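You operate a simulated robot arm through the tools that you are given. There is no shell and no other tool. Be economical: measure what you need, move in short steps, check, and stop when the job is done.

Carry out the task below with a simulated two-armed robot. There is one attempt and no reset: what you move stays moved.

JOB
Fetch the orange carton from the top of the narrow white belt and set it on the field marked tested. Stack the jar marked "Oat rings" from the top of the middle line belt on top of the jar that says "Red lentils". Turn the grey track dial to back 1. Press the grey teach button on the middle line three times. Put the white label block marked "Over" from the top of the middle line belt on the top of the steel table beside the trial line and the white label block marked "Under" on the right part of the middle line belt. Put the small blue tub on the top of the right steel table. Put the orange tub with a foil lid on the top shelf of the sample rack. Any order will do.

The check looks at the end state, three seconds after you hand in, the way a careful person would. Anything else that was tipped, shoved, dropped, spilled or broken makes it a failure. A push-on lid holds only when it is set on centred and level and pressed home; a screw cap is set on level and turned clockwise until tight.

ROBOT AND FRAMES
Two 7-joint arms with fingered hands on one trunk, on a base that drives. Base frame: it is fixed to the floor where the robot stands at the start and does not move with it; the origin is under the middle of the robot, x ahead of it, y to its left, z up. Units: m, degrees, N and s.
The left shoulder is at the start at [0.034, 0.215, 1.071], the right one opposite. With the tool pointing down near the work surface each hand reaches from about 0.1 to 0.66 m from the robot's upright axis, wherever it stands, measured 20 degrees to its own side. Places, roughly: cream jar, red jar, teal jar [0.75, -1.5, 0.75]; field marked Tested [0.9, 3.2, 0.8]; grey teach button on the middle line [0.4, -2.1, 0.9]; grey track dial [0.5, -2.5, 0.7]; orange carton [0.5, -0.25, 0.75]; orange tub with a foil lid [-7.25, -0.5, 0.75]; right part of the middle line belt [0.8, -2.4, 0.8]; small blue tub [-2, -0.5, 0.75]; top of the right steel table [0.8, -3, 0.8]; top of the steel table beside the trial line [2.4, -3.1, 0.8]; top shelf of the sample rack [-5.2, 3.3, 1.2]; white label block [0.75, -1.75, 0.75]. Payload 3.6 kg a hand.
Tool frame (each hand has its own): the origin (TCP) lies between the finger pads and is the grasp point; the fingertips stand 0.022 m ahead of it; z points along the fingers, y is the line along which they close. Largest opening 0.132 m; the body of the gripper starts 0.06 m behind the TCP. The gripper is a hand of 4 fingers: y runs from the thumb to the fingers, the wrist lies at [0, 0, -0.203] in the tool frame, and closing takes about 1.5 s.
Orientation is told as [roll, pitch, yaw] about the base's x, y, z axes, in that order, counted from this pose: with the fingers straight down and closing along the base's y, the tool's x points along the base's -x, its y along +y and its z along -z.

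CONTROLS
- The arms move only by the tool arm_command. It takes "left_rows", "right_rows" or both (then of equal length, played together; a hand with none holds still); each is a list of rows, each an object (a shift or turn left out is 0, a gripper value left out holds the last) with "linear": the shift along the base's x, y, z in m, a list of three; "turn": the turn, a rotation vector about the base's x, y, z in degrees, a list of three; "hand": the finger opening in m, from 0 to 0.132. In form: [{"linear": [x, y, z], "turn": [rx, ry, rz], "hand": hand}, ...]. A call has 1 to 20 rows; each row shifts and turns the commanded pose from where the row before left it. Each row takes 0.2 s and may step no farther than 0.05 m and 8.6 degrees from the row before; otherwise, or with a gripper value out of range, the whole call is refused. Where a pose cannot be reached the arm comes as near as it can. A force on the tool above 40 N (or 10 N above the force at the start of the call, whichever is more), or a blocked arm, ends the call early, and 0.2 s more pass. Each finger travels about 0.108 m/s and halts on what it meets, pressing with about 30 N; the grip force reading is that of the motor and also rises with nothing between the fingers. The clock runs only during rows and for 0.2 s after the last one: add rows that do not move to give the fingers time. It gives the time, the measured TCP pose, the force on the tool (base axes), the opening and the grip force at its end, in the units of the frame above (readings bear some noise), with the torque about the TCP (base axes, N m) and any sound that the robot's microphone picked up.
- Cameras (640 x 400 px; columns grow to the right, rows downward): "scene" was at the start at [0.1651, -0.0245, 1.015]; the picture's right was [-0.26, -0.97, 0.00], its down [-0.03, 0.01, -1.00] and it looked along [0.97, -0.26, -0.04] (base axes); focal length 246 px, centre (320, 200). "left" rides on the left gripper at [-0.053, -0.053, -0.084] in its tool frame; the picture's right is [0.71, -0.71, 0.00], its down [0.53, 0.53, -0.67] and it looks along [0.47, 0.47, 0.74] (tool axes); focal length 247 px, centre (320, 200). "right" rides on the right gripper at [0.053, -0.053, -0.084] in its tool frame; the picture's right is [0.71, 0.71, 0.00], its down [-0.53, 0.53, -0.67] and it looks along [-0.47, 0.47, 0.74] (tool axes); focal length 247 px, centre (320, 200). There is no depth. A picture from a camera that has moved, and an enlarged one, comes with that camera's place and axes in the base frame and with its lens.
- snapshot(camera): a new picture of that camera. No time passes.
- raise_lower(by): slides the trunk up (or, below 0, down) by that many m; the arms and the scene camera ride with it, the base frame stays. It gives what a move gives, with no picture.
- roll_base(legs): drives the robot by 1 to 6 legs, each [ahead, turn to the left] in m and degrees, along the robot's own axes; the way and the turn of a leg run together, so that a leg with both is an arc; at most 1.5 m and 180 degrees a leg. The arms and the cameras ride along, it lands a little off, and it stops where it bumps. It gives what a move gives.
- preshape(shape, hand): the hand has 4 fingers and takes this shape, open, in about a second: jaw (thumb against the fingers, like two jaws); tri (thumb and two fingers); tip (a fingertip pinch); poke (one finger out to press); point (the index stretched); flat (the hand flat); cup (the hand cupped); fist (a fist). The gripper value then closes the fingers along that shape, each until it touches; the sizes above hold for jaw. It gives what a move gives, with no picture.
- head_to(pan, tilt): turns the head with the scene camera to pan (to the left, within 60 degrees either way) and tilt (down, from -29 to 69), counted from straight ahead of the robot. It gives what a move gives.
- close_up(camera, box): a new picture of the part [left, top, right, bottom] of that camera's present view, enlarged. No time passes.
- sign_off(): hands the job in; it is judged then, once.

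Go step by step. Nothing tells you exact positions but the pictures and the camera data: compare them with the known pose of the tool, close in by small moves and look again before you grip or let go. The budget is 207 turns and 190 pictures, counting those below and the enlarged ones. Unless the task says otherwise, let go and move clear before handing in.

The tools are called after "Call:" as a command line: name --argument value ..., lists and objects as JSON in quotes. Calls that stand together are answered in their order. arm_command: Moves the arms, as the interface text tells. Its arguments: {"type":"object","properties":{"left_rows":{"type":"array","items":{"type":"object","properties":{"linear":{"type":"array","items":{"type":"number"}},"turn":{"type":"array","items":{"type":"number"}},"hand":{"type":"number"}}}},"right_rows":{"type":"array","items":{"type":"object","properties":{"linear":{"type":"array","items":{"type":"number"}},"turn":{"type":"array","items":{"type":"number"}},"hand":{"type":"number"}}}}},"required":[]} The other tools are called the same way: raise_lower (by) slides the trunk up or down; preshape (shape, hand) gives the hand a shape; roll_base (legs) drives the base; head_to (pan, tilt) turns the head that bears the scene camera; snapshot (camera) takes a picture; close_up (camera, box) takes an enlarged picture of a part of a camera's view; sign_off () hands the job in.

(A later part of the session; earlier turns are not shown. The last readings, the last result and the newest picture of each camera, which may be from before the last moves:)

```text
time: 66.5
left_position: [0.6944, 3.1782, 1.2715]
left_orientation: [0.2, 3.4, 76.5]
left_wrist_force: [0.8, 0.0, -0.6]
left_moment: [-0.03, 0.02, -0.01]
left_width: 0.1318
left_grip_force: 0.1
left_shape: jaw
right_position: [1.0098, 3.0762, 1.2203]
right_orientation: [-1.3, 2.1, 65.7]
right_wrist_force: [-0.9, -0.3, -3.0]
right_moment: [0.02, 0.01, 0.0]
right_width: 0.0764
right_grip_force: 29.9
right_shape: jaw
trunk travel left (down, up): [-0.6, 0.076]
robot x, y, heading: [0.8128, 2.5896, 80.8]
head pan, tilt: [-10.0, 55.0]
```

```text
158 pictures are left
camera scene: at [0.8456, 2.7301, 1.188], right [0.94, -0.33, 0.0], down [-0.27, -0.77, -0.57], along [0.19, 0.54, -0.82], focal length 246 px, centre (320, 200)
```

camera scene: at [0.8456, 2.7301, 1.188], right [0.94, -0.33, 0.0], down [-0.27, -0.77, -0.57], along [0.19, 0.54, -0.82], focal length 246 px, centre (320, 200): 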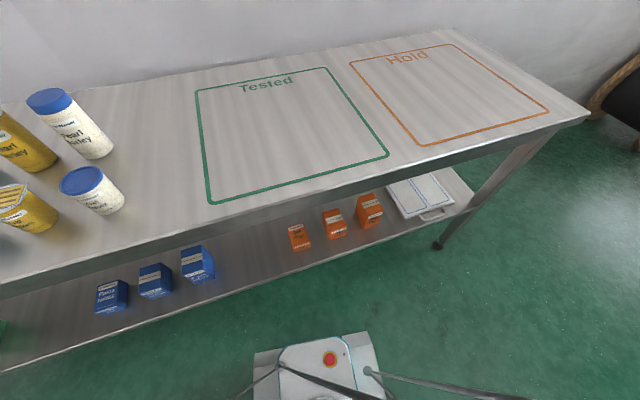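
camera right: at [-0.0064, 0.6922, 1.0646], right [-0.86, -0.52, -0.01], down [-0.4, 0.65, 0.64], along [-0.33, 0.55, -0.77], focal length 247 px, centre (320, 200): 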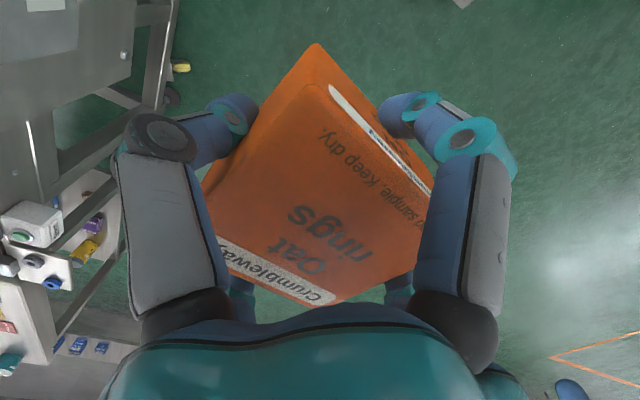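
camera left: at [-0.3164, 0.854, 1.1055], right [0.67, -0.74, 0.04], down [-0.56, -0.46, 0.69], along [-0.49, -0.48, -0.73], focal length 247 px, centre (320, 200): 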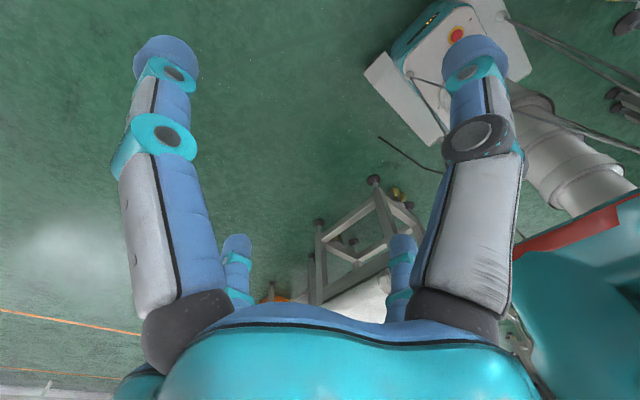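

I'm facing the bench with the field to my front right. I'll bring the carton over the field, level it and lower in steps.

Call:
arm_command --right_rows '[{"linear": [-0.015, 0.03, -0.03], "turn": [2.4, 0.3, 0]}, {"linear": [-0.015, 0.03, -0.04]}, {"linear": [-0.015, 0.03, -0.035]}, {"linear": [-0.015, 0.03, -0.035]}, {"linear": [0, 0, -0.045]}, {"linear": [0, 0, -0.045]}, {"linear": [0, 0, -0.045]}, {}]'

Call:
snapshot --camera "scene"

Call:
snapshot --camera "right"

```text
refused: row 2 steps farther than a row can; nothing moved
```

```text
157 pictures are left
camera scene: at [0.8456, 2.7301, 1.188], right [0.94, -0.33, 0.0], down [-0.27, -0.77, -0.57], along [0.19, 0.54, -0.82], focal length 246 px, centre (320, 200)
```

scene: 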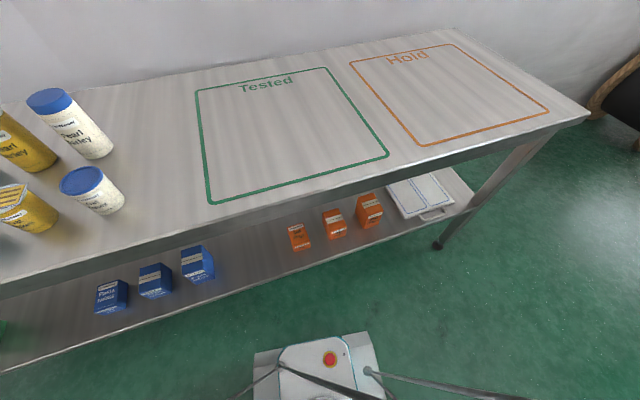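

```text
156 pictures are left
camera right: at [1.0363, 3.0094, 1.3084], right [-0.94, -0.35, 0.01], down [-0.27, 0.72, 0.64], along [-0.23, 0.59, -0.77], focal length 247 px, centre (320, 200)
```

right: 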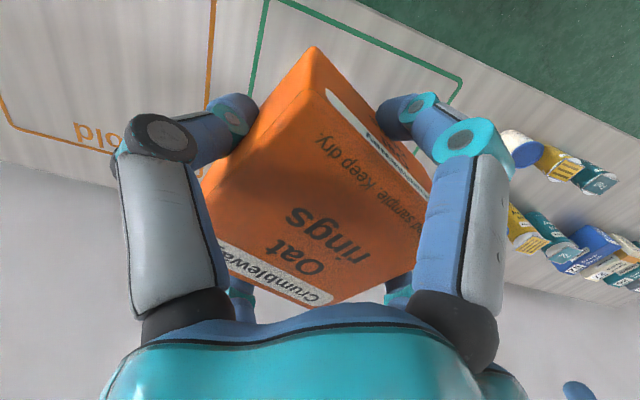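

Keeping steps under 5 cm: shifting over the field first, then lowering.

Call:
arm_command --right_rows '[{"linear": [-0.02, 0.03, -0.02], "turn": [2.4, 0.3, 0]}, {"linear": [-0.02, 0.03, -0.02]}, {"linear": [-0.02, 0.03, -0.02]}, {"linear": [-0.02, 0.03, -0.02]}, {"linear": [0, 0, -0.045]}, {"linear": [0, 0, -0.045]}, {"linear": [0, 0, -0.045]}, {"linear": [0, 0, -0.045]}, {"linear": [0, 0, -0.045]}, {}]'

Call:
snapshot --camera "scene"

```text
time: 68.7
left_position: [0.6936, 3.1785, 1.2726]
left_orientation: [0.3, 3.4, 76.6]
left_wrist_force: [0.2, 0.1, 0.1]
left_moment: [-0.01, -0.01, 0.0]
left_width: 0.1319
left_grip_force: 0.0
left_shape: jaw
right_position: [0.9617, 3.1367, 0.9325]
right_orientation: [-0.1, 0.0, 65.7]
right_wrist_force: [0.0, 0.3, -2.5]
right_moment: [0.0, 0.01, 0.02]
right_width: 0.0762
right_grip_force: 30.1
right_shape: jaw
right hand out of reach, approached as far as the arm can: row 4, 6, 7, 8, 9
trunk travel left (down, up): [-0.6, 0.076]
robot x, y, heading: [0.8086, 2.5863, 80.6]
head pan, tilt: [-10.0, 55.0]
```

```text
155 pictures are left
camera scene: at [0.8452, 2.7301, 1.188], right [0.94, -0.33, 0.0], down [-0.27, -0.77, -0.57], along [0.19, 0.54, -0.82], focal length 246 px, centre (320, 200)
```

scene: 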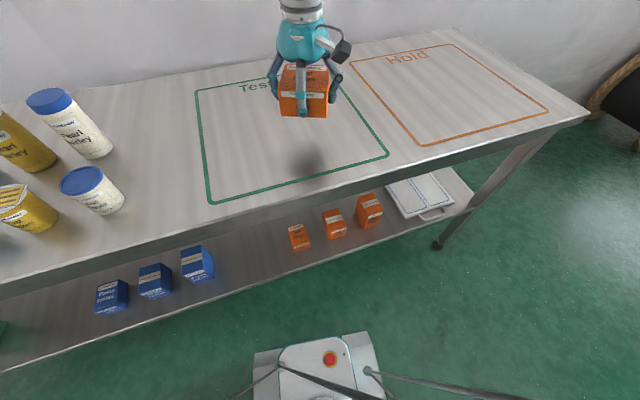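

The arm is at its reach limit with the trunk this high. I'll pull the left hand back from over the jars, then lower the trunk while the right hand rises.

Call:
arm_command --left_rows '[{"linear": [0.0, -0.045, 0]}, {"linear": [0.0, -0.045, 0]}, {"linear": [0.0, -0.045, 0]}, {"linear": [0.0, -0.045, 0]}, {"linear": [0.0, -0.04, 0]}, {}]' --right_rows '[{"linear": [0, 0, 0.045]}, {"linear": [0, 0, 0.045]}, {"linear": [0, 0, 0.045]}, {"linear": [0, 0, 0.04]}, {}, {}]'

Call:
raise_lower --by -0.2

Call:
arm_command --right_rows '[{"linear": [-0.01, 0.02, 0]}, {"linear": [-0.01, 0.02, 0]}, {"linear": [-0.01, 0.02, 0]}, {}]'

Call:
snapshot --camera "scene"

```text
time: 70.1
left_position: [0.6943, 2.9583, 1.2726]
left_orientation: [0.1, 3.4, 76.7]
left_wrist_force: [0.2, 0.6, 0.5]
left_moment: [0.01, -0.05, -0.01]
left_width: 0.1321
left_grip_force: 0.1
left_shape: jaw
right_position: [0.9632, 3.1357, 1.1102]
right_orientation: [0.0, 0.0, 65.8]
right_wrist_force: [0.3, 0.0, -2.8]
right_moment: [-0.05, 0.01, 0.01]
right_width: 0.0761
right_grip_force: 30.2
right_shape: jaw
trunk travel left (down, up): [-0.6, 0.076]
robot x, y, heading: [0.8104, 2.5879, 80.8]
head pan, tilt: [-10.0, 55.0]
```

```text
time: 72.3
left_position: [0.6938, 2.9573, 1.0727]
left_orientation: [0.2, 3.2, 76.6]
left_wrist_force: [0.9, 0.2, -0.8]
left_moment: [-0.01, 0.0, 0.0]
left_width: 0.132
left_grip_force: 0.1
left_shape: jaw
right_position: [0.9613, 3.1362, 0.9102]
right_orientation: [0.0, 0.0, 65.7]
right_wrist_force: [0.2, 0.5, -2.1]
right_moment: [0.0, -0.01, 0.01]
right_width: 0.0759
right_grip_force: 30.0
right_shape: jaw
trunk travel left (down, up): [-0.4, 0.276]
robot x, y, heading: [0.8106, 2.5859, 80.6]
head pan, tilt: [-10.0, 55.0]
```

```text
time: 73.3
left_position: [0.6942, 2.9579, 1.073]
left_orientation: [0.2, 3.4, 76.7]
left_wrist_force: [0.1, 0.0, 0.2]
left_moment: [0.02, -0.04, 0.04]
left_width: 0.132
left_grip_force: 0.1
left_shape: jaw
right_position: [0.9435, 3.1747, 0.9091]
right_orientation: [0.1, 0.0, 65.7]
right_wrist_force: [-0.7, -0.4, -3.0]
right_moment: [-0.01, 0.01, -0.02]
right_width: 0.0757
right_grip_force: 29.9
right_shape: jaw
right hand out of reach, approached as far as the arm can: row 3
trunk travel left (down, up): [-0.4, 0.276]
robot x, y, heading: [0.8109, 2.5882, 80.5]
head pan, tilt: [-10.0, 55.0]
```

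```text
154 pictures are left
camera scene: at [0.8456, 2.7308, 0.9854], right [0.94, -0.33, 0.0], down [-0.27, -0.77, -0.57], along [0.19, 0.54, -0.82], focal length 246 px, centre (320, 200)
```

scene: 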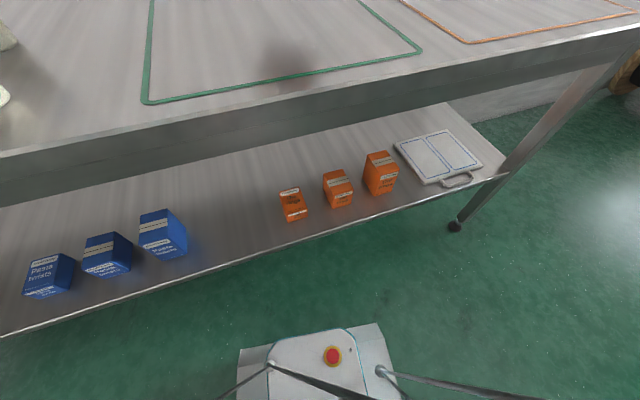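

The carton is now inside the field outline. Lowering until it touches.

Call:
arm_command --right_rows '[{"linear": [0, 0, -0.03]}, {"linear": [0, 0, -0.02]}, {"linear": [0, 0, -0.01]}, {"linear": [0, 0, -0.005]}, {"linear": [0, 0, -0.005]}, {"linear": [0, 0, -0.005]}, {"linear": [0, 0, -0.005]}, {}]'

Call:
head_to --pan -10 --tilt 25

Call:
snapshot --camera "scene"

```text
time: 74.7
left_position: [0.6943, 2.9566, 1.0738]
left_orientation: [0.2, 3.4, 76.6]
left_wrist_force: [-0.2, 0.2, 0.7]
left_moment: [-0.04, -0.02, 0.02]
left_width: 0.132
left_grip_force: 0.0
left_shape: jaw
right_position: [0.9473, 3.172, 0.8495]
right_orientation: [0.4, -1.1, 65.9]
right_wrist_force: [0.5, -6.1, 15.8]
right_moment: [-0.42, -0.16, -0.03]
right_width: 0.0755
right_grip_force: 29.9
right_shape: jaw
right hand out of reach, approached as far as the arm can: row 2, 5
trunk travel left (down, up): [-0.4, 0.276]
robot x, y, heading: [0.8098, 2.5857, 80.6]
head pan, tilt: [-10.0, 55.0]
stopped in row 6 (right hand): the force on the tool passed its limit at 42 N (the readings are from after the stop); the commanded pose is now the measured one
```

```text
time: 75.6
left_position: [0.6935, 2.956, 1.0747]
left_orientation: [0.2, 3.2, 76.5]
left_wrist_force: [0.2, -0.2, 0.2]
left_moment: [0.02, 0.02, -0.02]
left_width: 0.1321
left_grip_force: 0.1
left_shape: jaw
right_position: [0.9464, 3.1705, 0.8492]
right_orientation: [0.5, -1.2, 65.8]
right_wrist_force: [-0.8, 0.1, 24.4]
right_moment: [-0.33, -0.17, -0.01]
right_width: 0.0756
right_grip_force: 29.9
right_shape: jaw
trunk travel left (down, up): [-0.4, 0.276]
robot x, y, heading: [0.8114, 2.5906, 80.5]
head pan, tilt: [-10.0, 25.0]
```

```text
153 pictures are left
camera scene: at [0.8518, 2.7477, 1.0298], right [0.94, -0.33, 0.0], down [-0.14, -0.4, -0.91], along [0.3, 0.86, -0.42], focal length 246 px, centre (320, 200)
```

scene: 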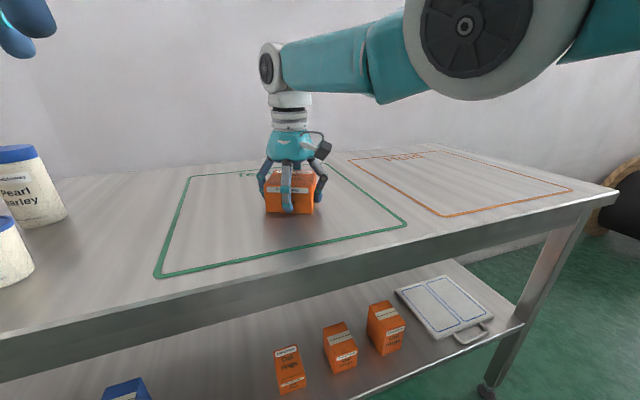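

The carton is set down well inside the Tested outline. Opening and rising.

Call:
arm_command --right_rows '[{"linear": [0, 0, 0.002], "hand": 0.1}, {"hand": 0.132}, {}, {}, {"linear": [0, 0, 0.03]}, {"linear": [0, 0, 0.04]}, {"linear": [0, 0, 0.04]}, {"linear": [0, 0, 0.04]}, {}]'

Call:
snapshot --camera "scene"

```text
time: 77.6
left_position: [0.6963, 2.9571, 1.0727]
left_orientation: [0.2, 3.4, 76.6]
left_wrist_force: [-0.4, -0.7, -0.6]
left_moment: [0.01, 0.01, 0.01]
left_width: 0.1319
left_grip_force: 0.0
left_shape: jaw
right_position: [0.9477, 3.1728, 0.9978]
right_orientation: [0.5, -0.8, 65.8]
right_wrist_force: [0.2, 0.0, -0.3]
right_moment: [-0.02, 0.01, 0.0]
right_width: 0.132
right_grip_force: 0.1
right_shape: jaw
trunk travel left (down, up): [-0.4, 0.276]
robot x, y, heading: [0.8067, 2.5857, 80.7]
head pan, tilt: [-10.0, 25.0]
```

```text
152 pictures are left
camera scene: at [0.8524, 2.7499, 1.0293], right [0.94, -0.33, 0.0], down [-0.14, -0.4, -0.91], along [0.3, 0.85, -0.42], focal length 246 px, centre (320, 200)
```

scene: 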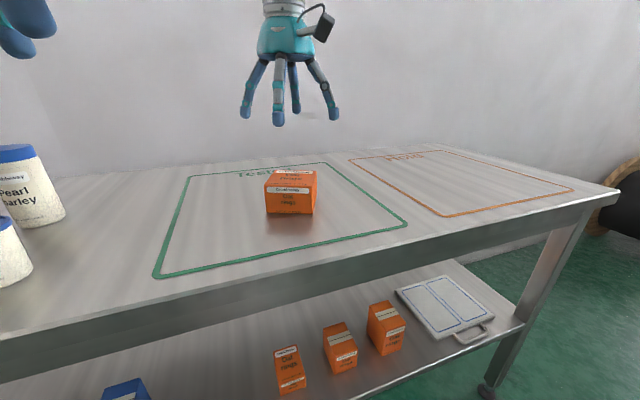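

The carton stands cleanly in the Tested field. I'm raising the trunk, pulling the hand in and backing out the way I came.

Call:
arm_command --right_rows '[{"linear": [0, -0.04, 0.02], "turn": [0, 0, 5]}, {"linear": [0, -0.04, 0.02], "turn": [0, 0, 5]}, {"linear": [0, -0.04, 0.02]}, {}]'

Call:
raise_lower --by 0.2

Call:
roll_base --legs '[[0, -76], [-0.95, 0], [0, -100]]'

Call:
head_to --pan 0 --tilt 20

Call:
snapshot --camera "scene"

```text
time: 78.6
left_position: [0.6949, 2.9575, 1.0731]
left_orientation: [0.2, 3.5, 76.6]
left_wrist_force: [-0.4, 0.2, -0.5]
left_moment: [-0.02, 0.02, 0.0]
left_width: 0.1319
left_grip_force: 0.0
left_shape: jaw
right_position: [0.9482, 3.0509, 1.0585]
right_orientation: [0.3, -0.8, 75.9]
right_wrist_force: [0.0, -0.3, -0.7]
right_moment: [-0.02, 0.01, 0.0]
right_width: 0.1321
right_grip_force: 0.1
right_shape: jaw
trunk travel left (down, up): [-0.4, 0.276]
robot x, y, heading: [0.8088, 2.5883, 80.6]
head pan, tilt: [-10.0, 25.0]
```

```text
time: 80.8
left_position: [0.6947, 2.9583, 1.2725]
left_orientation: [0.3, 3.3, 76.6]
left_wrist_force: [-0.2, -0.1, 0.5]
left_moment: [0.0, 0.01, -0.02]
left_width: 0.1319
left_grip_force: 0.1
left_shape: jaw
right_position: [0.9465, 3.0539, 1.2579]
right_orientation: [0.5, -0.9, 75.8]
right_wrist_force: [0.0, 0.3, 0.0]
right_moment: [0.0, -0.01, 0.02]
right_width: 0.1321
right_grip_force: 0.0
right_shape: jaw
trunk travel left (down, up): [-0.6, 0.076]
robot x, y, heading: [0.8096, 2.5851, 80.6]
head pan, tilt: [-10.0, 25.0]
```

```text
time: 84.3
left_position: [1.1404, 2.8018, 1.2747]
left_orientation: [0.5, 3.4, 3.6]
left_wrist_force: [0.4, -0.9, 1.1]
left_moment: [0.07, 0.0, -0.02]
left_width: 0.1321
left_grip_force: 0.1
left_shape: jaw
right_position: [1.3036, 2.5882, 1.2583]
right_orientation: [0.6, -1.0, 2.7]
right_wrist_force: [0.7, -1.0, -0.5]
right_moment: [0.08, 0.03, 0.0]
right_width: 0.1318
right_grip_force: 0.1
right_shape: jaw
trunk travel left (down, up): [-0.6, 0.076]
robot x, y, heading: [0.8069, 2.6549, 5.3]
head pan, tilt: [-10.0, 25.0]
stopped in leg 1: the robot was blocked; the commanded pose is now the measured one
```

```text
time: 85.1
left_position: [1.1388, 2.8091, 1.2737]
left_orientation: [0.1, 3.3, 3.6]
left_wrist_force: [0.0, 0.5, -0.1]
left_moment: [0.0, -0.04, -0.04]
left_width: 0.1319
left_grip_force: 0.1
left_shape: jaw
right_position: [1.3014, 2.5945, 1.2597]
right_orientation: [0.3, -1.0, 2.8]
right_wrist_force: [-0.3, 1.4, 0.4]
right_moment: [0.02, 0.0, 0.02]
right_width: 0.1317
right_grip_force: 0.2
right_shape: jaw
trunk travel left (down, up): [-0.6, 0.076]
robot x, y, heading: [0.8058, 2.6511, 5.2]
head pan, tilt: [0.0, 20.0]
```

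```text
151 pictures are left
camera scene: at [0.9753, 2.6661, 1.2401], right [0.09, -1.0, 0.0], down [-0.34, -0.03, -0.94], along [0.94, 0.09, -0.34], focal length 246 px, centre (320, 200)
```

scene: 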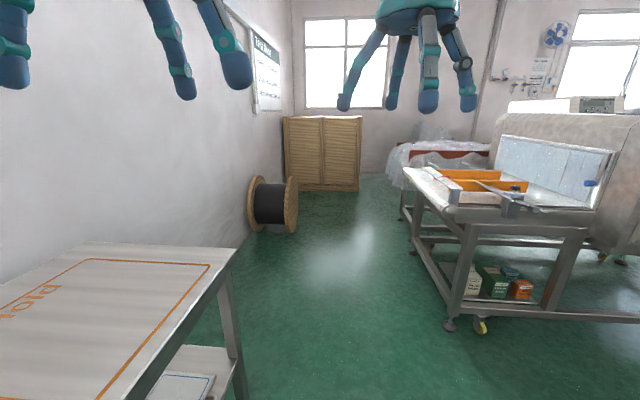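

Call:
roll_base --legs '[[-0.95, 0]]'

Call:
head_to --pan 60 --tilt 45

Call:
snapshot --camera "scene"

```text
time: 90.1
left_position: [0.1829, 2.7166, 1.2741]
left_orientation: [0.3, 3.3, 4.1]
left_wrist_force: [0.3, 0.0, 0.5]
left_moment: [-0.01, 0.01, -0.01]
left_width: 0.1316
left_grip_force: 0.0
left_shape: jaw
right_position: [0.3482, 2.504, 1.2597]
right_orientation: [0.5, -1.0, 3.3]
right_wrist_force: [-1.0, 0.3, 0.2]
right_moment: [0.02, 0.0, 0.0]
right_width: 0.132
right_grip_force: 0.1
right_shape: jaw
trunk travel left (down, up): [-0.6, 0.076]
robot x, y, heading: [-0.1449, 2.558, 5.6]
head pan, tilt: [0.0, 20.0]
```

```text
time: 91.4
left_position: [0.1836, 2.7175, 1.2744]
left_orientation: [0.3, 3.3, 4.1]
left_wrist_force: [0.7, -0.3, -0.3]
left_moment: [-0.01, 0.0, -0.02]
left_width: 0.1318
left_grip_force: 0.0
left_shape: jaw
right_position: [0.3495, 2.5047, 1.2598]
right_orientation: [0.5, -1.0, 3.3]
right_wrist_force: [0.3, 0.3, -0.4]
right_moment: [0.0, -0.01, 0.04]
right_width: 0.1322
right_grip_force: 0.0
right_shape: jaw
trunk travel left (down, up): [-0.6, 0.076]
robot x, y, heading: [-0.1441, 2.5574, 5.7]
head pan, tilt: [60.0, 45.0]
```

```text
150 pictures are left
camera scene: at [-0.0369, 2.6385, 1.2015], right [0.91, -0.41, 0.0], down [-0.29, -0.64, -0.71], along [0.29, 0.64, -0.71], focal length 246 px, centre (320, 200)
```

scene: 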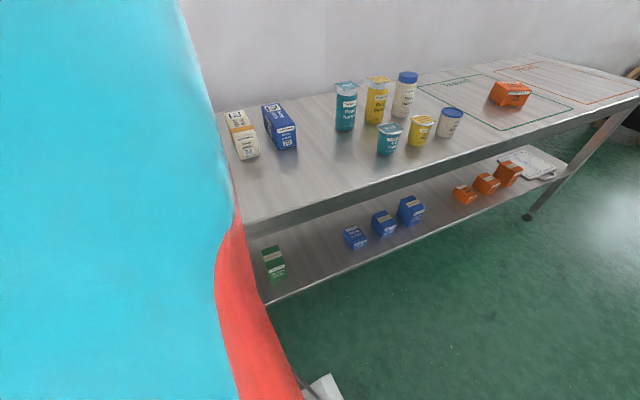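

The bench is undisturbed. I'm turning south and looking at the way toward the blue tub.

Call:
roll_base --legs '[[-0.15, 0], [0, -115]]'

Call:
head_to --pan 0 --tilt 18

Call:
snapshot --camera "scene"

```text
time: 96.0
left_position: [-0.0803, 2.2402, 1.2742]
left_orientation: [0.6, 3.4, -75.7]
left_wrist_force: [-0.2, -0.4, -0.4]
left_moment: [0.03, -0.02, -0.01]
left_width: 0.1322
left_grip_force: 0.0
left_shape: jaw
right_position: [-0.2598, 2.0403, 1.2606]
right_orientation: [0.7, -0.9, -76.5]
right_wrist_force: [-0.3, 0.4, -0.1]
right_moment: [0.03, -0.07, 0.01]
right_width: 0.1322
right_grip_force: 0.2
right_shape: jaw
trunk travel left (down, up): [-0.6, 0.076]
robot x, y, heading: [-0.235, 2.5566, -76.2]
head pan, tilt: [60.0, 45.0]
stopped in leg 2: the robot was blocked; the commanded pose is now the measured one
```

```text
time: 97.3
left_position: [-0.0759, 2.2412, 1.2754]
left_orientation: [0.2, 3.3, -75.7]
left_wrist_force: [-0.3, -0.9, 0.2]
left_moment: [0.0, -0.01, -0.03]
left_width: 0.1319
left_grip_force: 0.0
left_shape: jaw
right_position: [-0.2552, 2.0433, 1.2609]
right_orientation: [0.5, -1.0, -76.4]
right_wrist_force: [0.4, -0.2, -0.7]
right_moment: [0.02, 0.0, 0.0]
right_width: 0.132
right_grip_force: 0.1
right_shape: jaw
trunk travel left (down, up): [-0.6, 0.076]
robot x, y, heading: [-0.2315, 2.5606, -76.1]
head pan, tilt: [0.0, 18.0]
```

```text
149 pictures are left
camera scene: at [-0.1909, 2.3939, 1.2434], right [-0.97, -0.24, 0.0], down [-0.07, 0.3, -0.95], along [0.23, -0.92, -0.31], focal length 246 px, centre (320, 200)
```

scene: 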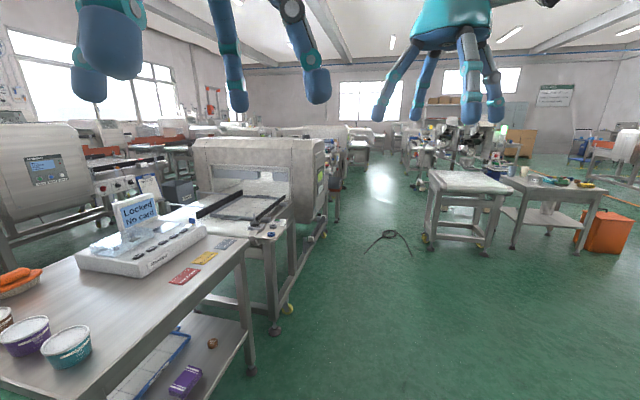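

Call:
close_up --camera "scene" --box '[400, 130, 640, 260]'

Call:
head_to --pan -45 --tilt 12

Call:
snapshot --camera "scene"

```text
2.67 times, centred on (520, 195) of scene
camera zoom: at [-0.1909, 2.3939, 1.2434], right [-0.97, -0.24, 0.0], down [-0.07, 0.3, -0.95], along [0.23, -0.92, -0.31], focal length 657 px, centre (-213, 213)
```

zoom: 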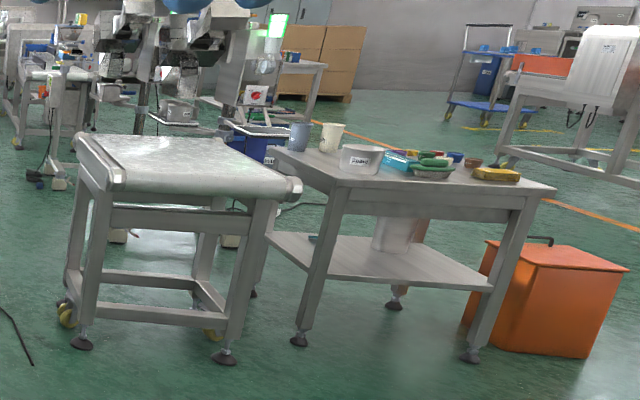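

```text
time: 98.4
left_position: [-0.0755, 2.2418, 1.2752]
left_orientation: [0.4, 3.3, -75.7]
left_wrist_force: [0.9, 0.1, 0.5]
left_moment: [0.01, 0.0, 0.05]
left_width: 0.132
left_grip_force: 0.0
left_shape: jaw
right_position: [-0.255, 2.042, 1.2615]
right_orientation: [0.4, -1.0, -76.4]
right_wrist_force: [0.4, -0.5, -0.6]
right_moment: [-0.03, -0.02, 0.0]
right_width: 0.132
right_grip_force: 0.1
right_shape: jaw
trunk travel left (down, up): [-0.6, 0.076]
robot x, y, heading: [-0.2257, 2.5612, -76.2]
head pan, tilt: [-45.0, 12.0]
```

```text
147 pictures are left
camera scene: at [-0.2611, 2.4047, 1.2532], right [-0.85, 0.52, 0.0], down [0.11, 0.18, -0.98], along [-0.51, -0.84, -0.21], focal length 246 px, centre (320, 200)
```

scene: 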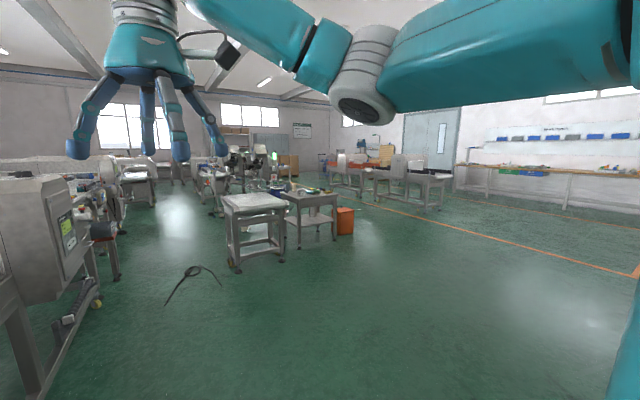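

The table with small tubs stands around (-1.6, 0). I'm driving to its north side to look.

Call:
roll_base --legs '[[0.35, 0], [0, -62], [1.1, 0], [0.6, 45]]'

Call:
head_to --pan 0 --tilt 25

Call:
snapshot --camera "scene"

```text
time: 103.7
left_position: [-0.3561, 1.9334, 1.2765]
left_orientation: [0.5, 3.4, -137.0]
left_wrist_force: [0.1, 0.9, 0.6]
left_moment: [-0.04, -0.05, 0.04]
left_width: 0.132
left_grip_force: 0.2
left_shape: jaw
right_position: [-0.6163, 1.9971, 1.2611]
right_orientation: [0.7, -1.1, -137.6]
right_wrist_force: [-0.3, 0.6, -1.0]
right_moment: [-0.06, -0.07, 0.0]
right_width: 0.1319
right_grip_force: 0.1
right_shape: jaw
trunk travel left (down, up): [-0.6, 0.076]
robot x, y, heading: [-0.1144, 2.1805, -137.9]
head pan, tilt: [-45.0, 12.0]
stopped in leg 3: the robot was blocked; the commanded pose is now the measured one
```

```text
time: 104.8
left_position: [-0.3529, 1.9296, 1.2763]
left_orientation: [0.4, 3.4, -136.9]
left_wrist_force: [0.6, 0.2, -0.2]
left_moment: [0.0, -0.02, 0.03]
left_width: 0.1318
left_grip_force: 0.1
left_shape: jaw
right_position: [-0.6117, 1.9923, 1.2623]
right_orientation: [0.6, -1.1, -137.4]
right_wrist_force: [0.0, 0.0, -0.9]
right_moment: [-0.01, 0.02, 0.0]
right_width: 0.1322
right_grip_force: 0.0
right_shape: jaw
trunk travel left (down, up): [-0.6, 0.076]
robot x, y, heading: [-0.1138, 2.1822, -137.6]
head pan, tilt: [0.0, 25.0]
```

```text
146 pictures are left
camera scene: at [-0.2392, 2.0676, 1.2321], right [-0.67, 0.74, 0.0], down [0.31, 0.28, -0.91], along [-0.67, -0.61, -0.42], focal length 246 px, centre (320, 200)
```

scene: 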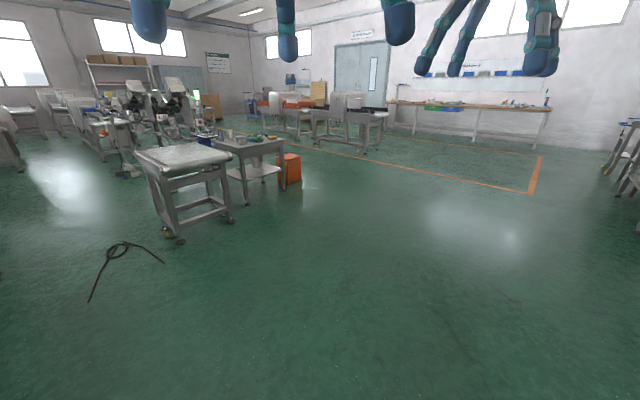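

Call:
roll_base --legs '[[0.3, 0], [1.0, 0], [0.5, 40]]'

Call:
snapshot --camera "scene"

```text
time: 114.2
left_position: [-1.3204, 0.5272, 1.2754]
left_orientation: [0.2, 3.5, -96.9]
left_wrist_force: [-0.3, 0.7, -0.8]
left_moment: [0.0, 0.02, -0.01]
left_width: 0.1319
left_grip_force: 0.1
left_shape: jaw
right_position: [-1.5604, 0.4087, 1.2628]
right_orientation: [0.5, -1.1, -97.5]
right_wrist_force: [0.7, 0.1, 0.2]
right_moment: [0.05, 0.07, 0.0]
right_width: 0.1321
right_grip_force: 0.1
right_shape: jaw
trunk travel left (down, up): [-0.6, 0.076]
robot x, y, heading: [-1.3216, 0.8749, -98.1]
head pan, tilt: [0.0, 25.0]
```

```text
145 pictures are left
camera scene: at [-1.3438, 0.7088, 1.2319], right [-0.99, 0.14, 0.0], down [0.06, 0.42, -0.91], along [-0.13, -0.9, -0.42], focal length 246 px, centre (320, 200)
```

scene: 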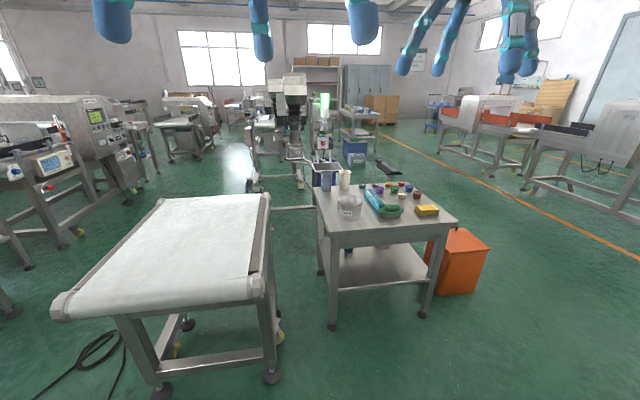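

Call:
close_up --camera "scene" --box '[290, 160, 470, 270]'

```text
3.56 times, centred on (380, 215) of scene
camera zoom: at [-1.3438, 0.7088, 1.2319], right [-0.99, 0.14, 0.0], down [0.06, 0.42, -0.91], along [-0.13, -0.9, -0.42], focal length 875 px, centre (107, 147)
```

zoom: 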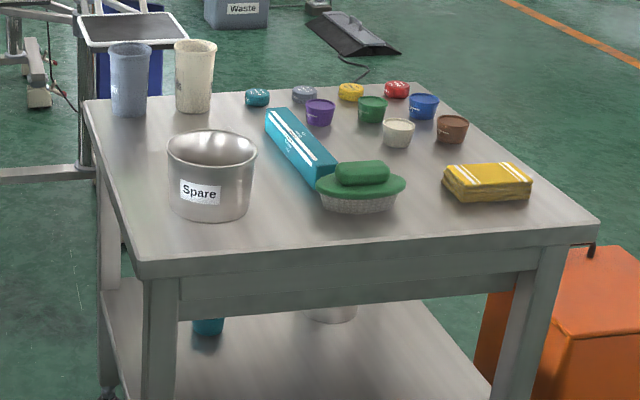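

The small blue tub is at the table's south-west corner (about (-1.96, -0.4)), so I'll go around the west side, past the orange bin, and approach from the south.

Call:
roll_base --legs '[[0, -61], [1.5, 0], [0, 70], [1.3, 0], [0, 85]]'

Call:
head_to --pan 10 --tilt 30

Call:
snapshot --camera "scene"

```text
time: 117.6
left_position: [-1.6345, 0.7144, 1.277]
left_orientation: [0.6, 3.3, -158.0]
left_wrist_force: [0.1, 0.0, -0.5]
left_moment: [-0.03, -0.08, 0.01]
left_width: 0.132
left_grip_force: 0.0
left_shape: jaw
right_position: [-1.8509, 0.8688, 1.263]
right_orientation: [0.6, -1.2, -158.7]
right_wrist_force: [0.2, 0.3, -0.6]
right_moment: [-0.06, -0.01, 0.0]
right_width: 0.132
right_grip_force: 0.0
right_shape: jaw
trunk travel left (down, up): [-0.6, 0.076]
robot x, y, heading: [-1.3079, 0.8272, -160.0]
head pan, tilt: [0.0, 25.0]
stopped in leg 2: the robot was blocked; the commanded pose is now the measured one
```

```text
time: 118.3
left_position: [-1.6319, 0.7096, 1.2779]
left_orientation: [0.3, 3.4, -158.1]
left_wrist_force: [0.3, -0.5, -0.2]
left_moment: [0.03, 0.01, -0.02]
left_width: 0.132
left_grip_force: 0.0
left_shape: jaw
right_position: [-1.8502, 0.862, 1.2652]
right_orientation: [0.4, -1.2, -158.5]
right_wrist_force: [0.1, 0.3, -0.7]
right_moment: [0.02, 0.06, 0.01]
right_width: 0.1319
right_grip_force: 0.0
right_shape: jaw
trunk travel left (down, up): [-0.6, 0.076]
robot x, y, heading: [-1.3053, 0.828, -159.7]
head pan, tilt: [10.0, 30.0]
```

```text
143 pictures are left
camera scene: at [-1.4565, 0.7538, 1.2241], right [-0.5, 0.86, 0.0], down [0.43, 0.25, -0.87], along [-0.75, -0.43, -0.5], focal length 246 px, centre (320, 200)
```

scene: 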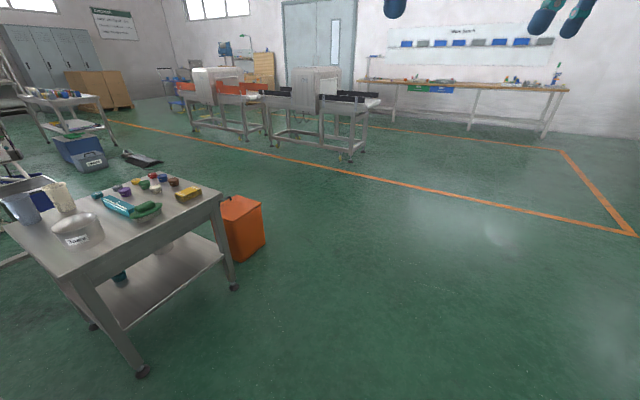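

The way is clear ahead; it seems a leg right after a large turn gets cut. Continuing.

Call:
roll_base --legs '[[1.5, 0]]'

Call:
roll_base --legs '[[0, 70]]'

Call:
roll_base --legs '[[1.4, 0]]'

Call:
roll_base --legs '[[0, 85]]'

Call:
snapshot --camera "scene"

```text
time: 125.7
left_position: [-3.0366, 0.1927, 1.2768]
left_orientation: [0.3, 3.5, -157.9]
left_wrist_force: [0.6, -0.3, -0.2]
left_moment: [0.03, -0.02, 0.0]
left_width: 0.132
left_grip_force: 0.0
left_shape: jaw
right_position: [-3.2552, 0.3459, 1.2652]
right_orientation: [0.4, -1.2, -158.5]
right_wrist_force: [-0.1, -0.5, 1.1]
right_moment: [-0.04, -0.01, -0.01]
right_width: 0.1317
right_grip_force: 0.1
right_shape: jaw
trunk travel left (down, up): [-0.6, 0.076]
robot x, y, heading: [-2.7053, 0.3124, -159.6]
head pan, tilt: [10.0, 30.0]
```

```text
time: 129.2
left_position: [-2.7185, -0.0416, 1.2788]
left_orientation: [0.0, 3.4, -90.2]
left_wrist_force: [0.5, 0.6, -0.2]
left_moment: [0.02, 0.06, 0.03]
left_width: 0.132
left_grip_force: 0.1
left_shape: jaw
right_position: [-2.9441, -0.185, 1.2665]
right_orientation: [0.1, -1.2, -90.8]
right_wrist_force: [0.5, 0.8, 0.0]
right_moment: [-0.04, 0.05, -0.03]
right_width: 0.1321
right_grip_force: 0.0
right_shape: jaw
trunk travel left (down, up): [-0.6, 0.076]
robot x, y, heading: [-2.7696, 0.3069, -91.6]
head pan, tilt: [10.0, 30.0]
stopped in leg 1: the robot was blocked; the commanded pose is now the measured one
```

```text
time: 136.2
left_position: [-2.764, -1.4277, 1.2788]
left_orientation: [0.3, 3.3, -90.7]
left_wrist_force: [0.0, -0.8, -0.1]
left_moment: [0.02, 0.0, 0.0]
left_width: 0.132
left_grip_force: 0.0
left_shape: jaw
right_position: [-2.9908, -1.5716, 1.2659]
right_orientation: [0.4, -1.2, -91.4]
right_wrist_force: [-0.5, 0.6, 0.4]
right_moment: [0.0, -0.02, 0.0]
right_width: 0.1323
right_grip_force: 0.1
right_shape: jaw
trunk travel left (down, up): [-0.6, 0.076]
robot x, y, heading: [-2.8057, -1.0775, -92.1]
head pan, tilt: [10.0, 30.0]
```

```text
time: 139.8
left_position: [-2.4482, -1.1022, 1.2795]
left_orientation: [0.1, 3.3, -12.1]
left_wrist_force: [0.2, 0.5, 0.1]
left_moment: [-0.07, 0.03, 0.0]
left_width: 0.132
left_grip_force: 0.1
left_shape: jaw
right_position: [-2.3527, -1.3545, 1.2671]
right_orientation: [0.1, -1.2, -12.7]
right_wrist_force: [0.6, 0.7, 0.1]
right_moment: [-0.07, 0.0, -0.01]
right_width: 0.132
right_grip_force: 0.1
right_shape: jaw
trunk travel left (down, up): [-0.6, 0.076]
robot x, y, heading: [-2.8153, -1.1425, -10.9]
head pan, tilt: [10.0, 30.0]
stopped in leg 1: the robot was blocked; the commanded pose is now the measured one
```

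```text
142 pictures are left
camera scene: at [-2.6521, -1.1572, 1.2239], right [-0.01, -1.0, 0.0], down [-0.5, 0.0, -0.86], along [0.86, -0.01, -0.5], focal length 246 px, centre (320, 200)
```

scene: 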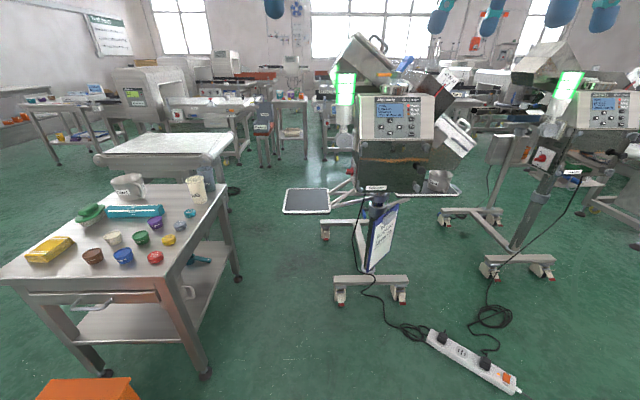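

Triangulating, the blue tub is at about (-2.03, -0.50, 0.70) and the table's south edge at y ≈ -0.72. I'll drive to just south of it and turn to face north.

Call:
roll_base --legs '[[0, 10]]'

Call:
roll_base --legs '[[0.7, 0]]'

Call:
roll_base --legs '[[0, 90]]'

Call:
head_to --pan 0 --tilt 50

Call:
snapshot --camera "scene"

```text
time: 140.9
left_position: [-2.4631, -1.0465, 1.2808]
left_orientation: [0.5, 3.2, -2.0]
left_wrist_force: [0.0, -1.0, 0.4]
left_moment: [0.0, 0.0, 0.01]
left_width: 0.132
left_grip_force: 0.0
left_shape: jaw
right_position: [-2.3242, -1.276, 1.2669]
right_orientation: [0.4, -1.2, -2.7]
right_wrist_force: [0.1, 0.2, -0.5]
right_moment: [-0.01, 0.01, -0.03]
right_width: 0.132
right_grip_force: 0.1
right_shape: jaw
trunk travel left (down, up): [-0.6, 0.076]
robot x, y, heading: [-2.8188, -1.1554, -1.0]
head pan, tilt: [10.0, 30.0]
```

```text
time: 144.8
left_position: [-1.764, -1.0489, 1.2807]
left_orientation: [0.4, 3.3, -1.7]
left_wrist_force: [-0.4, -0.6, 0.0]
left_moment: [-0.01, 0.03, -0.04]
left_width: 0.1319
left_grip_force: 0.1
left_shape: jaw
right_position: [-1.6249, -1.2765, 1.2674]
right_orientation: [0.4, -1.1, -2.3]
right_wrist_force: [0.5, -0.6, 0.4]
right_moment: [-0.03, 0.0, -0.01]
right_width: 0.1319
right_grip_force: 0.1
right_shape: jaw
trunk travel left (down, up): [-0.6, 0.076]
robot x, y, heading: [-2.1202, -1.1568, -0.1]
head pan, tilt: [10.0, 30.0]
```

```text
time: 148.2
left_position: [-2.1373, -0.7806, 1.2826]
left_orientation: [0.1, 3.2, 73.6]
left_wrist_force: [-0.7, 0.7, 0.7]
left_moment: [-0.03, -0.04, 0.03]
left_width: 0.1321
left_grip_force: 0.0
left_shape: jaw
right_position: [-1.88, -0.701, 1.2678]
right_orientation: [0.2, -1.2, 72.8]
right_wrist_force: [-0.1, 0.7, 0.2]
right_moment: [-0.02, -0.07, 0.02]
right_width: 0.1321
right_grip_force: 0.1
right_shape: jaw
trunk travel left (down, up): [-0.6, 0.076]
robot x, y, heading: [-2.0548, -1.1702, 77.3]
head pan, tilt: [10.0, 30.0]
stopped in leg 1: the robot was blocked; the commanded pose is now the measured one
```

```text
time: 149.1
left_position: [-2.1329, -0.7841, 1.2827]
left_orientation: [0.3, 3.2, 73.5]
left_wrist_force: [0.3, -0.1, -0.6]
left_moment: [0.02, 0.0, 0.01]
left_width: 0.132
left_grip_force: 0.0
left_shape: jaw
right_position: [-1.8757, -0.7026, 1.2685]
right_orientation: [0.3, -1.1, 72.8]
right_wrist_force: [0.0, -0.6, 0.1]
right_moment: [0.0, -0.01, -0.01]
right_width: 0.1318
right_grip_force: 0.0
right_shape: jaw
trunk travel left (down, up): [-0.6, 0.076]
robot x, y, heading: [-2.0558, -1.1743, 77.2]
head pan, tilt: [0.0, 50.0]
```

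```text
141 pictures are left
camera scene: at [-2.0249, -1.0237, 1.1946], right [0.98, -0.22, 0.0], down [-0.17, -0.75, -0.64], along [0.14, 0.63, -0.77], focal length 246 px, centre (320, 200)
```

scene: 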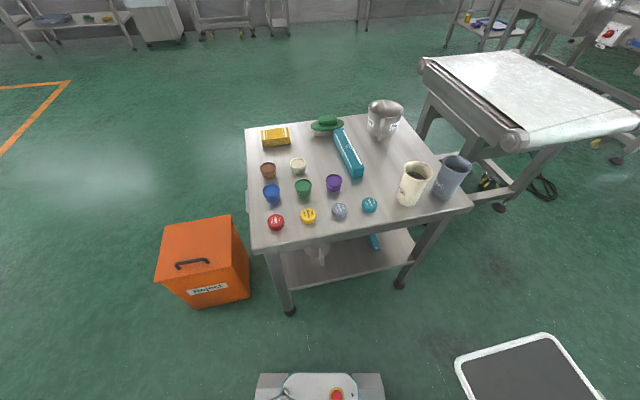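

The blue tub is front-left of me. I'm closing in 10 cm, lowering the trunk, and leveling and turning the left hand so its fingers go between the neighbouring tubs.

Call:
roll_base --legs '[[0.1, 0]]'

Call:
raise_lower --by -0.25

Call:
arm_command --left_rows '[{"linear": [0.01, 0.03, 0], "turn": [3, -1.2, 0]}, {"linear": [0.01, 0.03, 0], "turn": [0, 0, -7]}, {"linear": [0.01, 0.03, 0], "turn": [0, 0, -7]}, {"linear": [0.01, 0.03, 0], "turn": [0, 0, -7]}, {"linear": [0, 0, 0], "turn": [0, 0, -7]}, {}]'

Call:
snapshot --camera "scene"

Call:
snapshot --camera "left"

```text
time: 150.2
left_position: [-2.1101, -0.6834, 1.282]
left_orientation: [0.3, 3.2, 73.5]
left_wrist_force: [-0.1, 0.3, 0.0]
left_moment: [0.02, -0.01, -0.02]
left_width: 0.1319
left_grip_force: 0.1
left_shape: jaw
right_position: [-1.852, -0.6044, 1.2686]
right_orientation: [0.3, -1.1, 72.8]
right_wrist_force: [-0.2, 0.1, -0.1]
right_moment: [-0.02, 0.0, -0.01]
right_width: 0.1319
right_grip_force: 0.0
right_shape: jaw
trunk travel left (down, up): [-0.6, 0.076]
robot x, y, heading: [-2.0368, -1.0776, 77.3]
head pan, tilt: [0.0, 50.0]
```

```text
time: 152.8
left_position: [-2.1106, -0.6855, 1.0341]
left_orientation: [0.3, 3.1, 73.5]
left_wrist_force: [-0.2, 0.2, -0.3]
left_moment: [0.0, 0.03, 0.0]
left_width: 0.132
left_grip_force: 0.1
left_shape: jaw
right_position: [-1.8531, -0.6052, 1.0183]
right_orientation: [0.3, -1.2, 72.7]
right_wrist_force: [-0.3, 0.3, 0.3]
right_moment: [-0.02, -0.02, -0.01]
right_width: 0.1317
right_grip_force: 0.2
right_shape: jaw
trunk travel left (down, up): [-0.35, 0.326]
robot x, y, heading: [-2.0329, -1.0716, 77.4]
head pan, tilt: [0.0, 50.0]
```

```text
time: 154.2
left_position: [-2.0692, -0.564, 1.033]
left_orientation: [0.0, -0.2, 45.3]
left_wrist_force: [-0.5, 0.4, 0.6]
left_moment: [-0.01, 0.03, 0.02]
left_width: 0.1322
left_grip_force: 0.2
left_shape: jaw
right_position: [-1.852, -0.6055, 1.0181]
right_orientation: [0.3, -1.1, 72.7]
right_wrist_force: [-0.5, 0.0, 0.6]
right_moment: [-0.01, 0.02, 0.0]
right_width: 0.132
right_grip_force: 0.1
right_shape: jaw
trunk travel left (down, up): [-0.35, 0.326]
robot x, y, heading: [-2.0384, -1.0736, 77.4]
head pan, tilt: [0.0, 50.0]
```

```text
140 pictures are left
camera scene: at [-2.0024, -0.9237, 0.9403], right [0.98, -0.22, 0.0], down [-0.17, -0.75, -0.64], along [0.14, 0.63, -0.77], focal length 246 px, centre (320, 200)
```

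scene: 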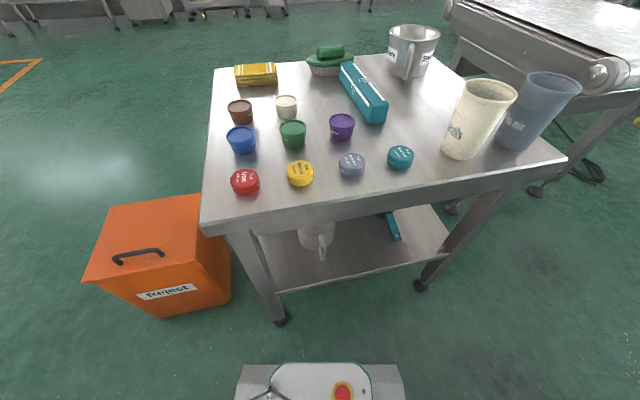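

```text
139 pictures are left
camera left: at [-1.9964, -0.566, 1.1167], right [0.01, -1.0, 0.0], down [-0.74, -0.01, 0.67], along [-0.67, 0.0, -0.74], focal length 247 px, centre (320, 200)
```

left: 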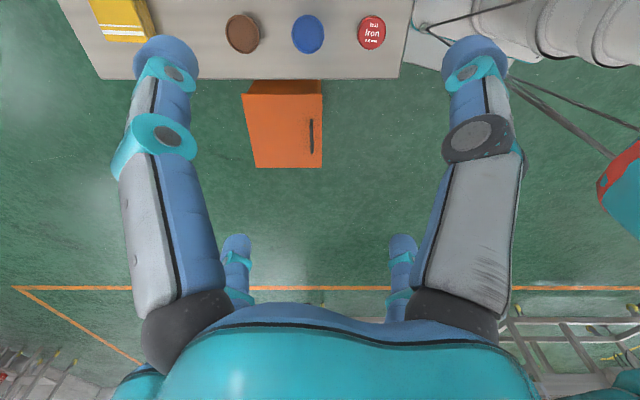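

The blue tub's centre is at (-2.06, -0.546, ~0.68), about 5.5 cm wide. Descending over it.

Call:
arm_command --left_rows '[{"linear": [0.004, 0.009, -0.04]}, {"linear": [0.005, 0.009, -0.04]}, {"linear": [0, 0, -0.045]}, {"linear": [0, 0, -0.045]}, {"linear": [0, 0, -0.045]}, {"linear": [0, 0, -0.045]}, {}]'

Call:
snapshot --camera "scene"

Call:
snapshot --camera "left"

```text
time: 155.8
left_position: [-2.0629, -0.5464, 0.7715]
left_orientation: [0.0, -0.1, 45.4]
left_wrist_force: [-0.2, -0.7, -0.1]
left_moment: [0.03, 0.04, -0.02]
left_width: 0.1322
left_grip_force: 0.1
left_shape: jaw
right_position: [-1.8524, -0.6064, 1.0181]
right_orientation: [0.4, -1.0, 72.8]
right_wrist_force: [0.1, -0.1, -0.2]
right_moment: [0.03, 0.03, 0.02]
right_width: 0.1321
right_grip_force: 0.1
right_shape: jaw
trunk travel left (down, up): [-0.35, 0.326]
robot x, y, heading: [-2.035, -1.0748, 77.5]
head pan, tilt: [0.0, 50.0]
```

```text
138 pictures are left
camera scene: at [-2.0025, -0.9239, 0.9403], right [0.98, -0.22, 0.0], down [-0.17, -0.75, -0.64], along [0.14, 0.63, -0.77], focal length 246 px, centre (320, 200)
```

scene: 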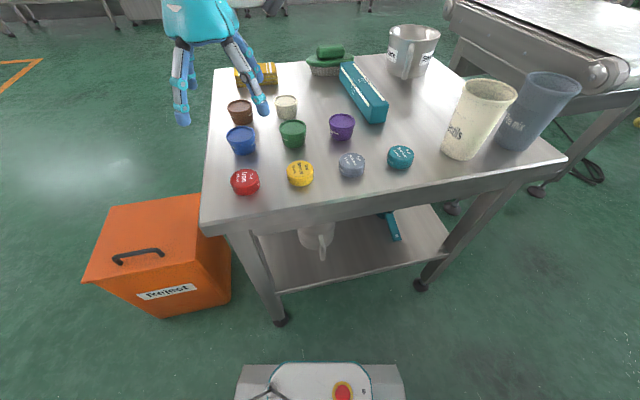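

```text
137 pictures are left
camera left: at [-1.9887, -0.5479, 0.8558], right [0.01, -1.0, 0.0], down [-0.74, -0.01, 0.67], along [-0.67, 0.0, -0.74], focal length 247 px, centre (320, 200)
```

left: 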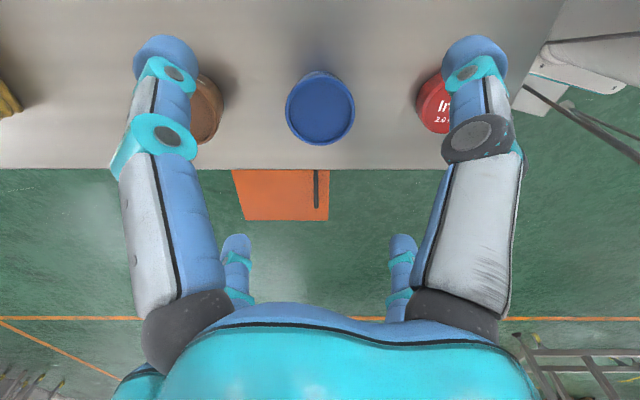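

It's well centred. Descending the last 8 cm and closing.

Call:
arm_command --left_rows '[{"linear": [0, 0, -0.04]}, {"linear": [0, 0, -0.03]}, {"linear": [0, 0, -0.01]}, {}]'

Call:
snapshot --camera "scene"

Call:
snapshot --camera "left"

```text
time: 156.8
left_position: [-2.0633, -0.5469, 0.6921]
left_orientation: [0.0, -0.1, 45.5]
left_wrist_force: [0.6, 0.1, 0.6]
left_moment: [-0.01, -0.01, 0.02]
left_width: 0.1318
left_grip_force: 0.1
left_shape: jaw
right_position: [-1.8518, -0.6068, 1.0184]
right_orientation: [0.3, -1.2, 72.6]
right_wrist_force: [-0.4, 0.4, 0.0]
right_moment: [0.0, -0.01, -0.03]
right_width: 0.1321
right_grip_force: 0.0
right_shape: jaw
trunk travel left (down, up): [-0.35, 0.326]
robot x, y, heading: [-2.0405, -1.0724, 77.5]
head pan, tilt: [0.0, 50.0]
```

```text
136 pictures are left
camera scene: at [-2.0025, -0.9238, 0.9403], right [0.98, -0.22, 0.0], down [-0.17, -0.75, -0.64], along [0.14, 0.63, -0.77], focal length 246 px, centre (320, 200)
```

scene: 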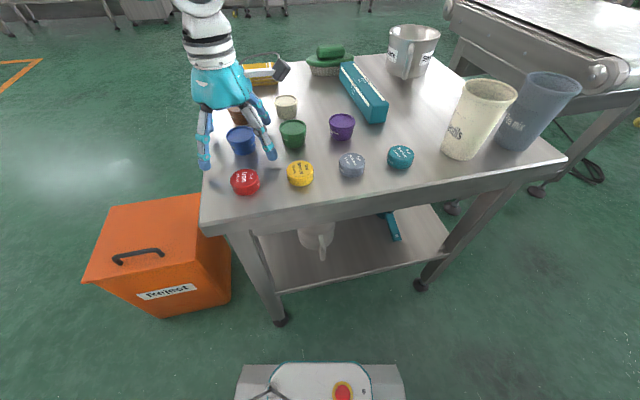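

```text
135 pictures are left
camera left: at [-1.9886, -0.5485, 0.7759], right [0.01, -1.0, 0.0], down [-0.74, -0.01, 0.67], along [-0.67, -0.01, -0.74], focal length 247 px, centre (320, 200)
```

left: 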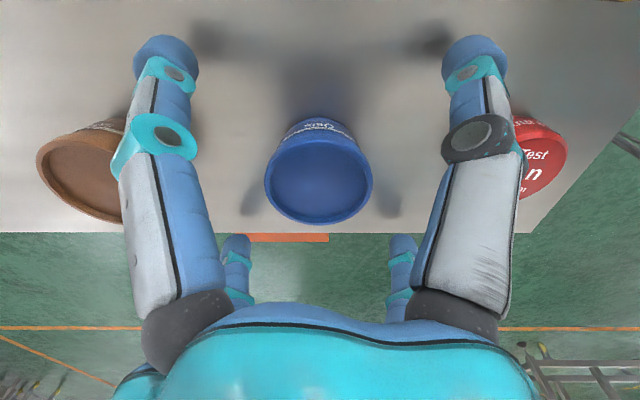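

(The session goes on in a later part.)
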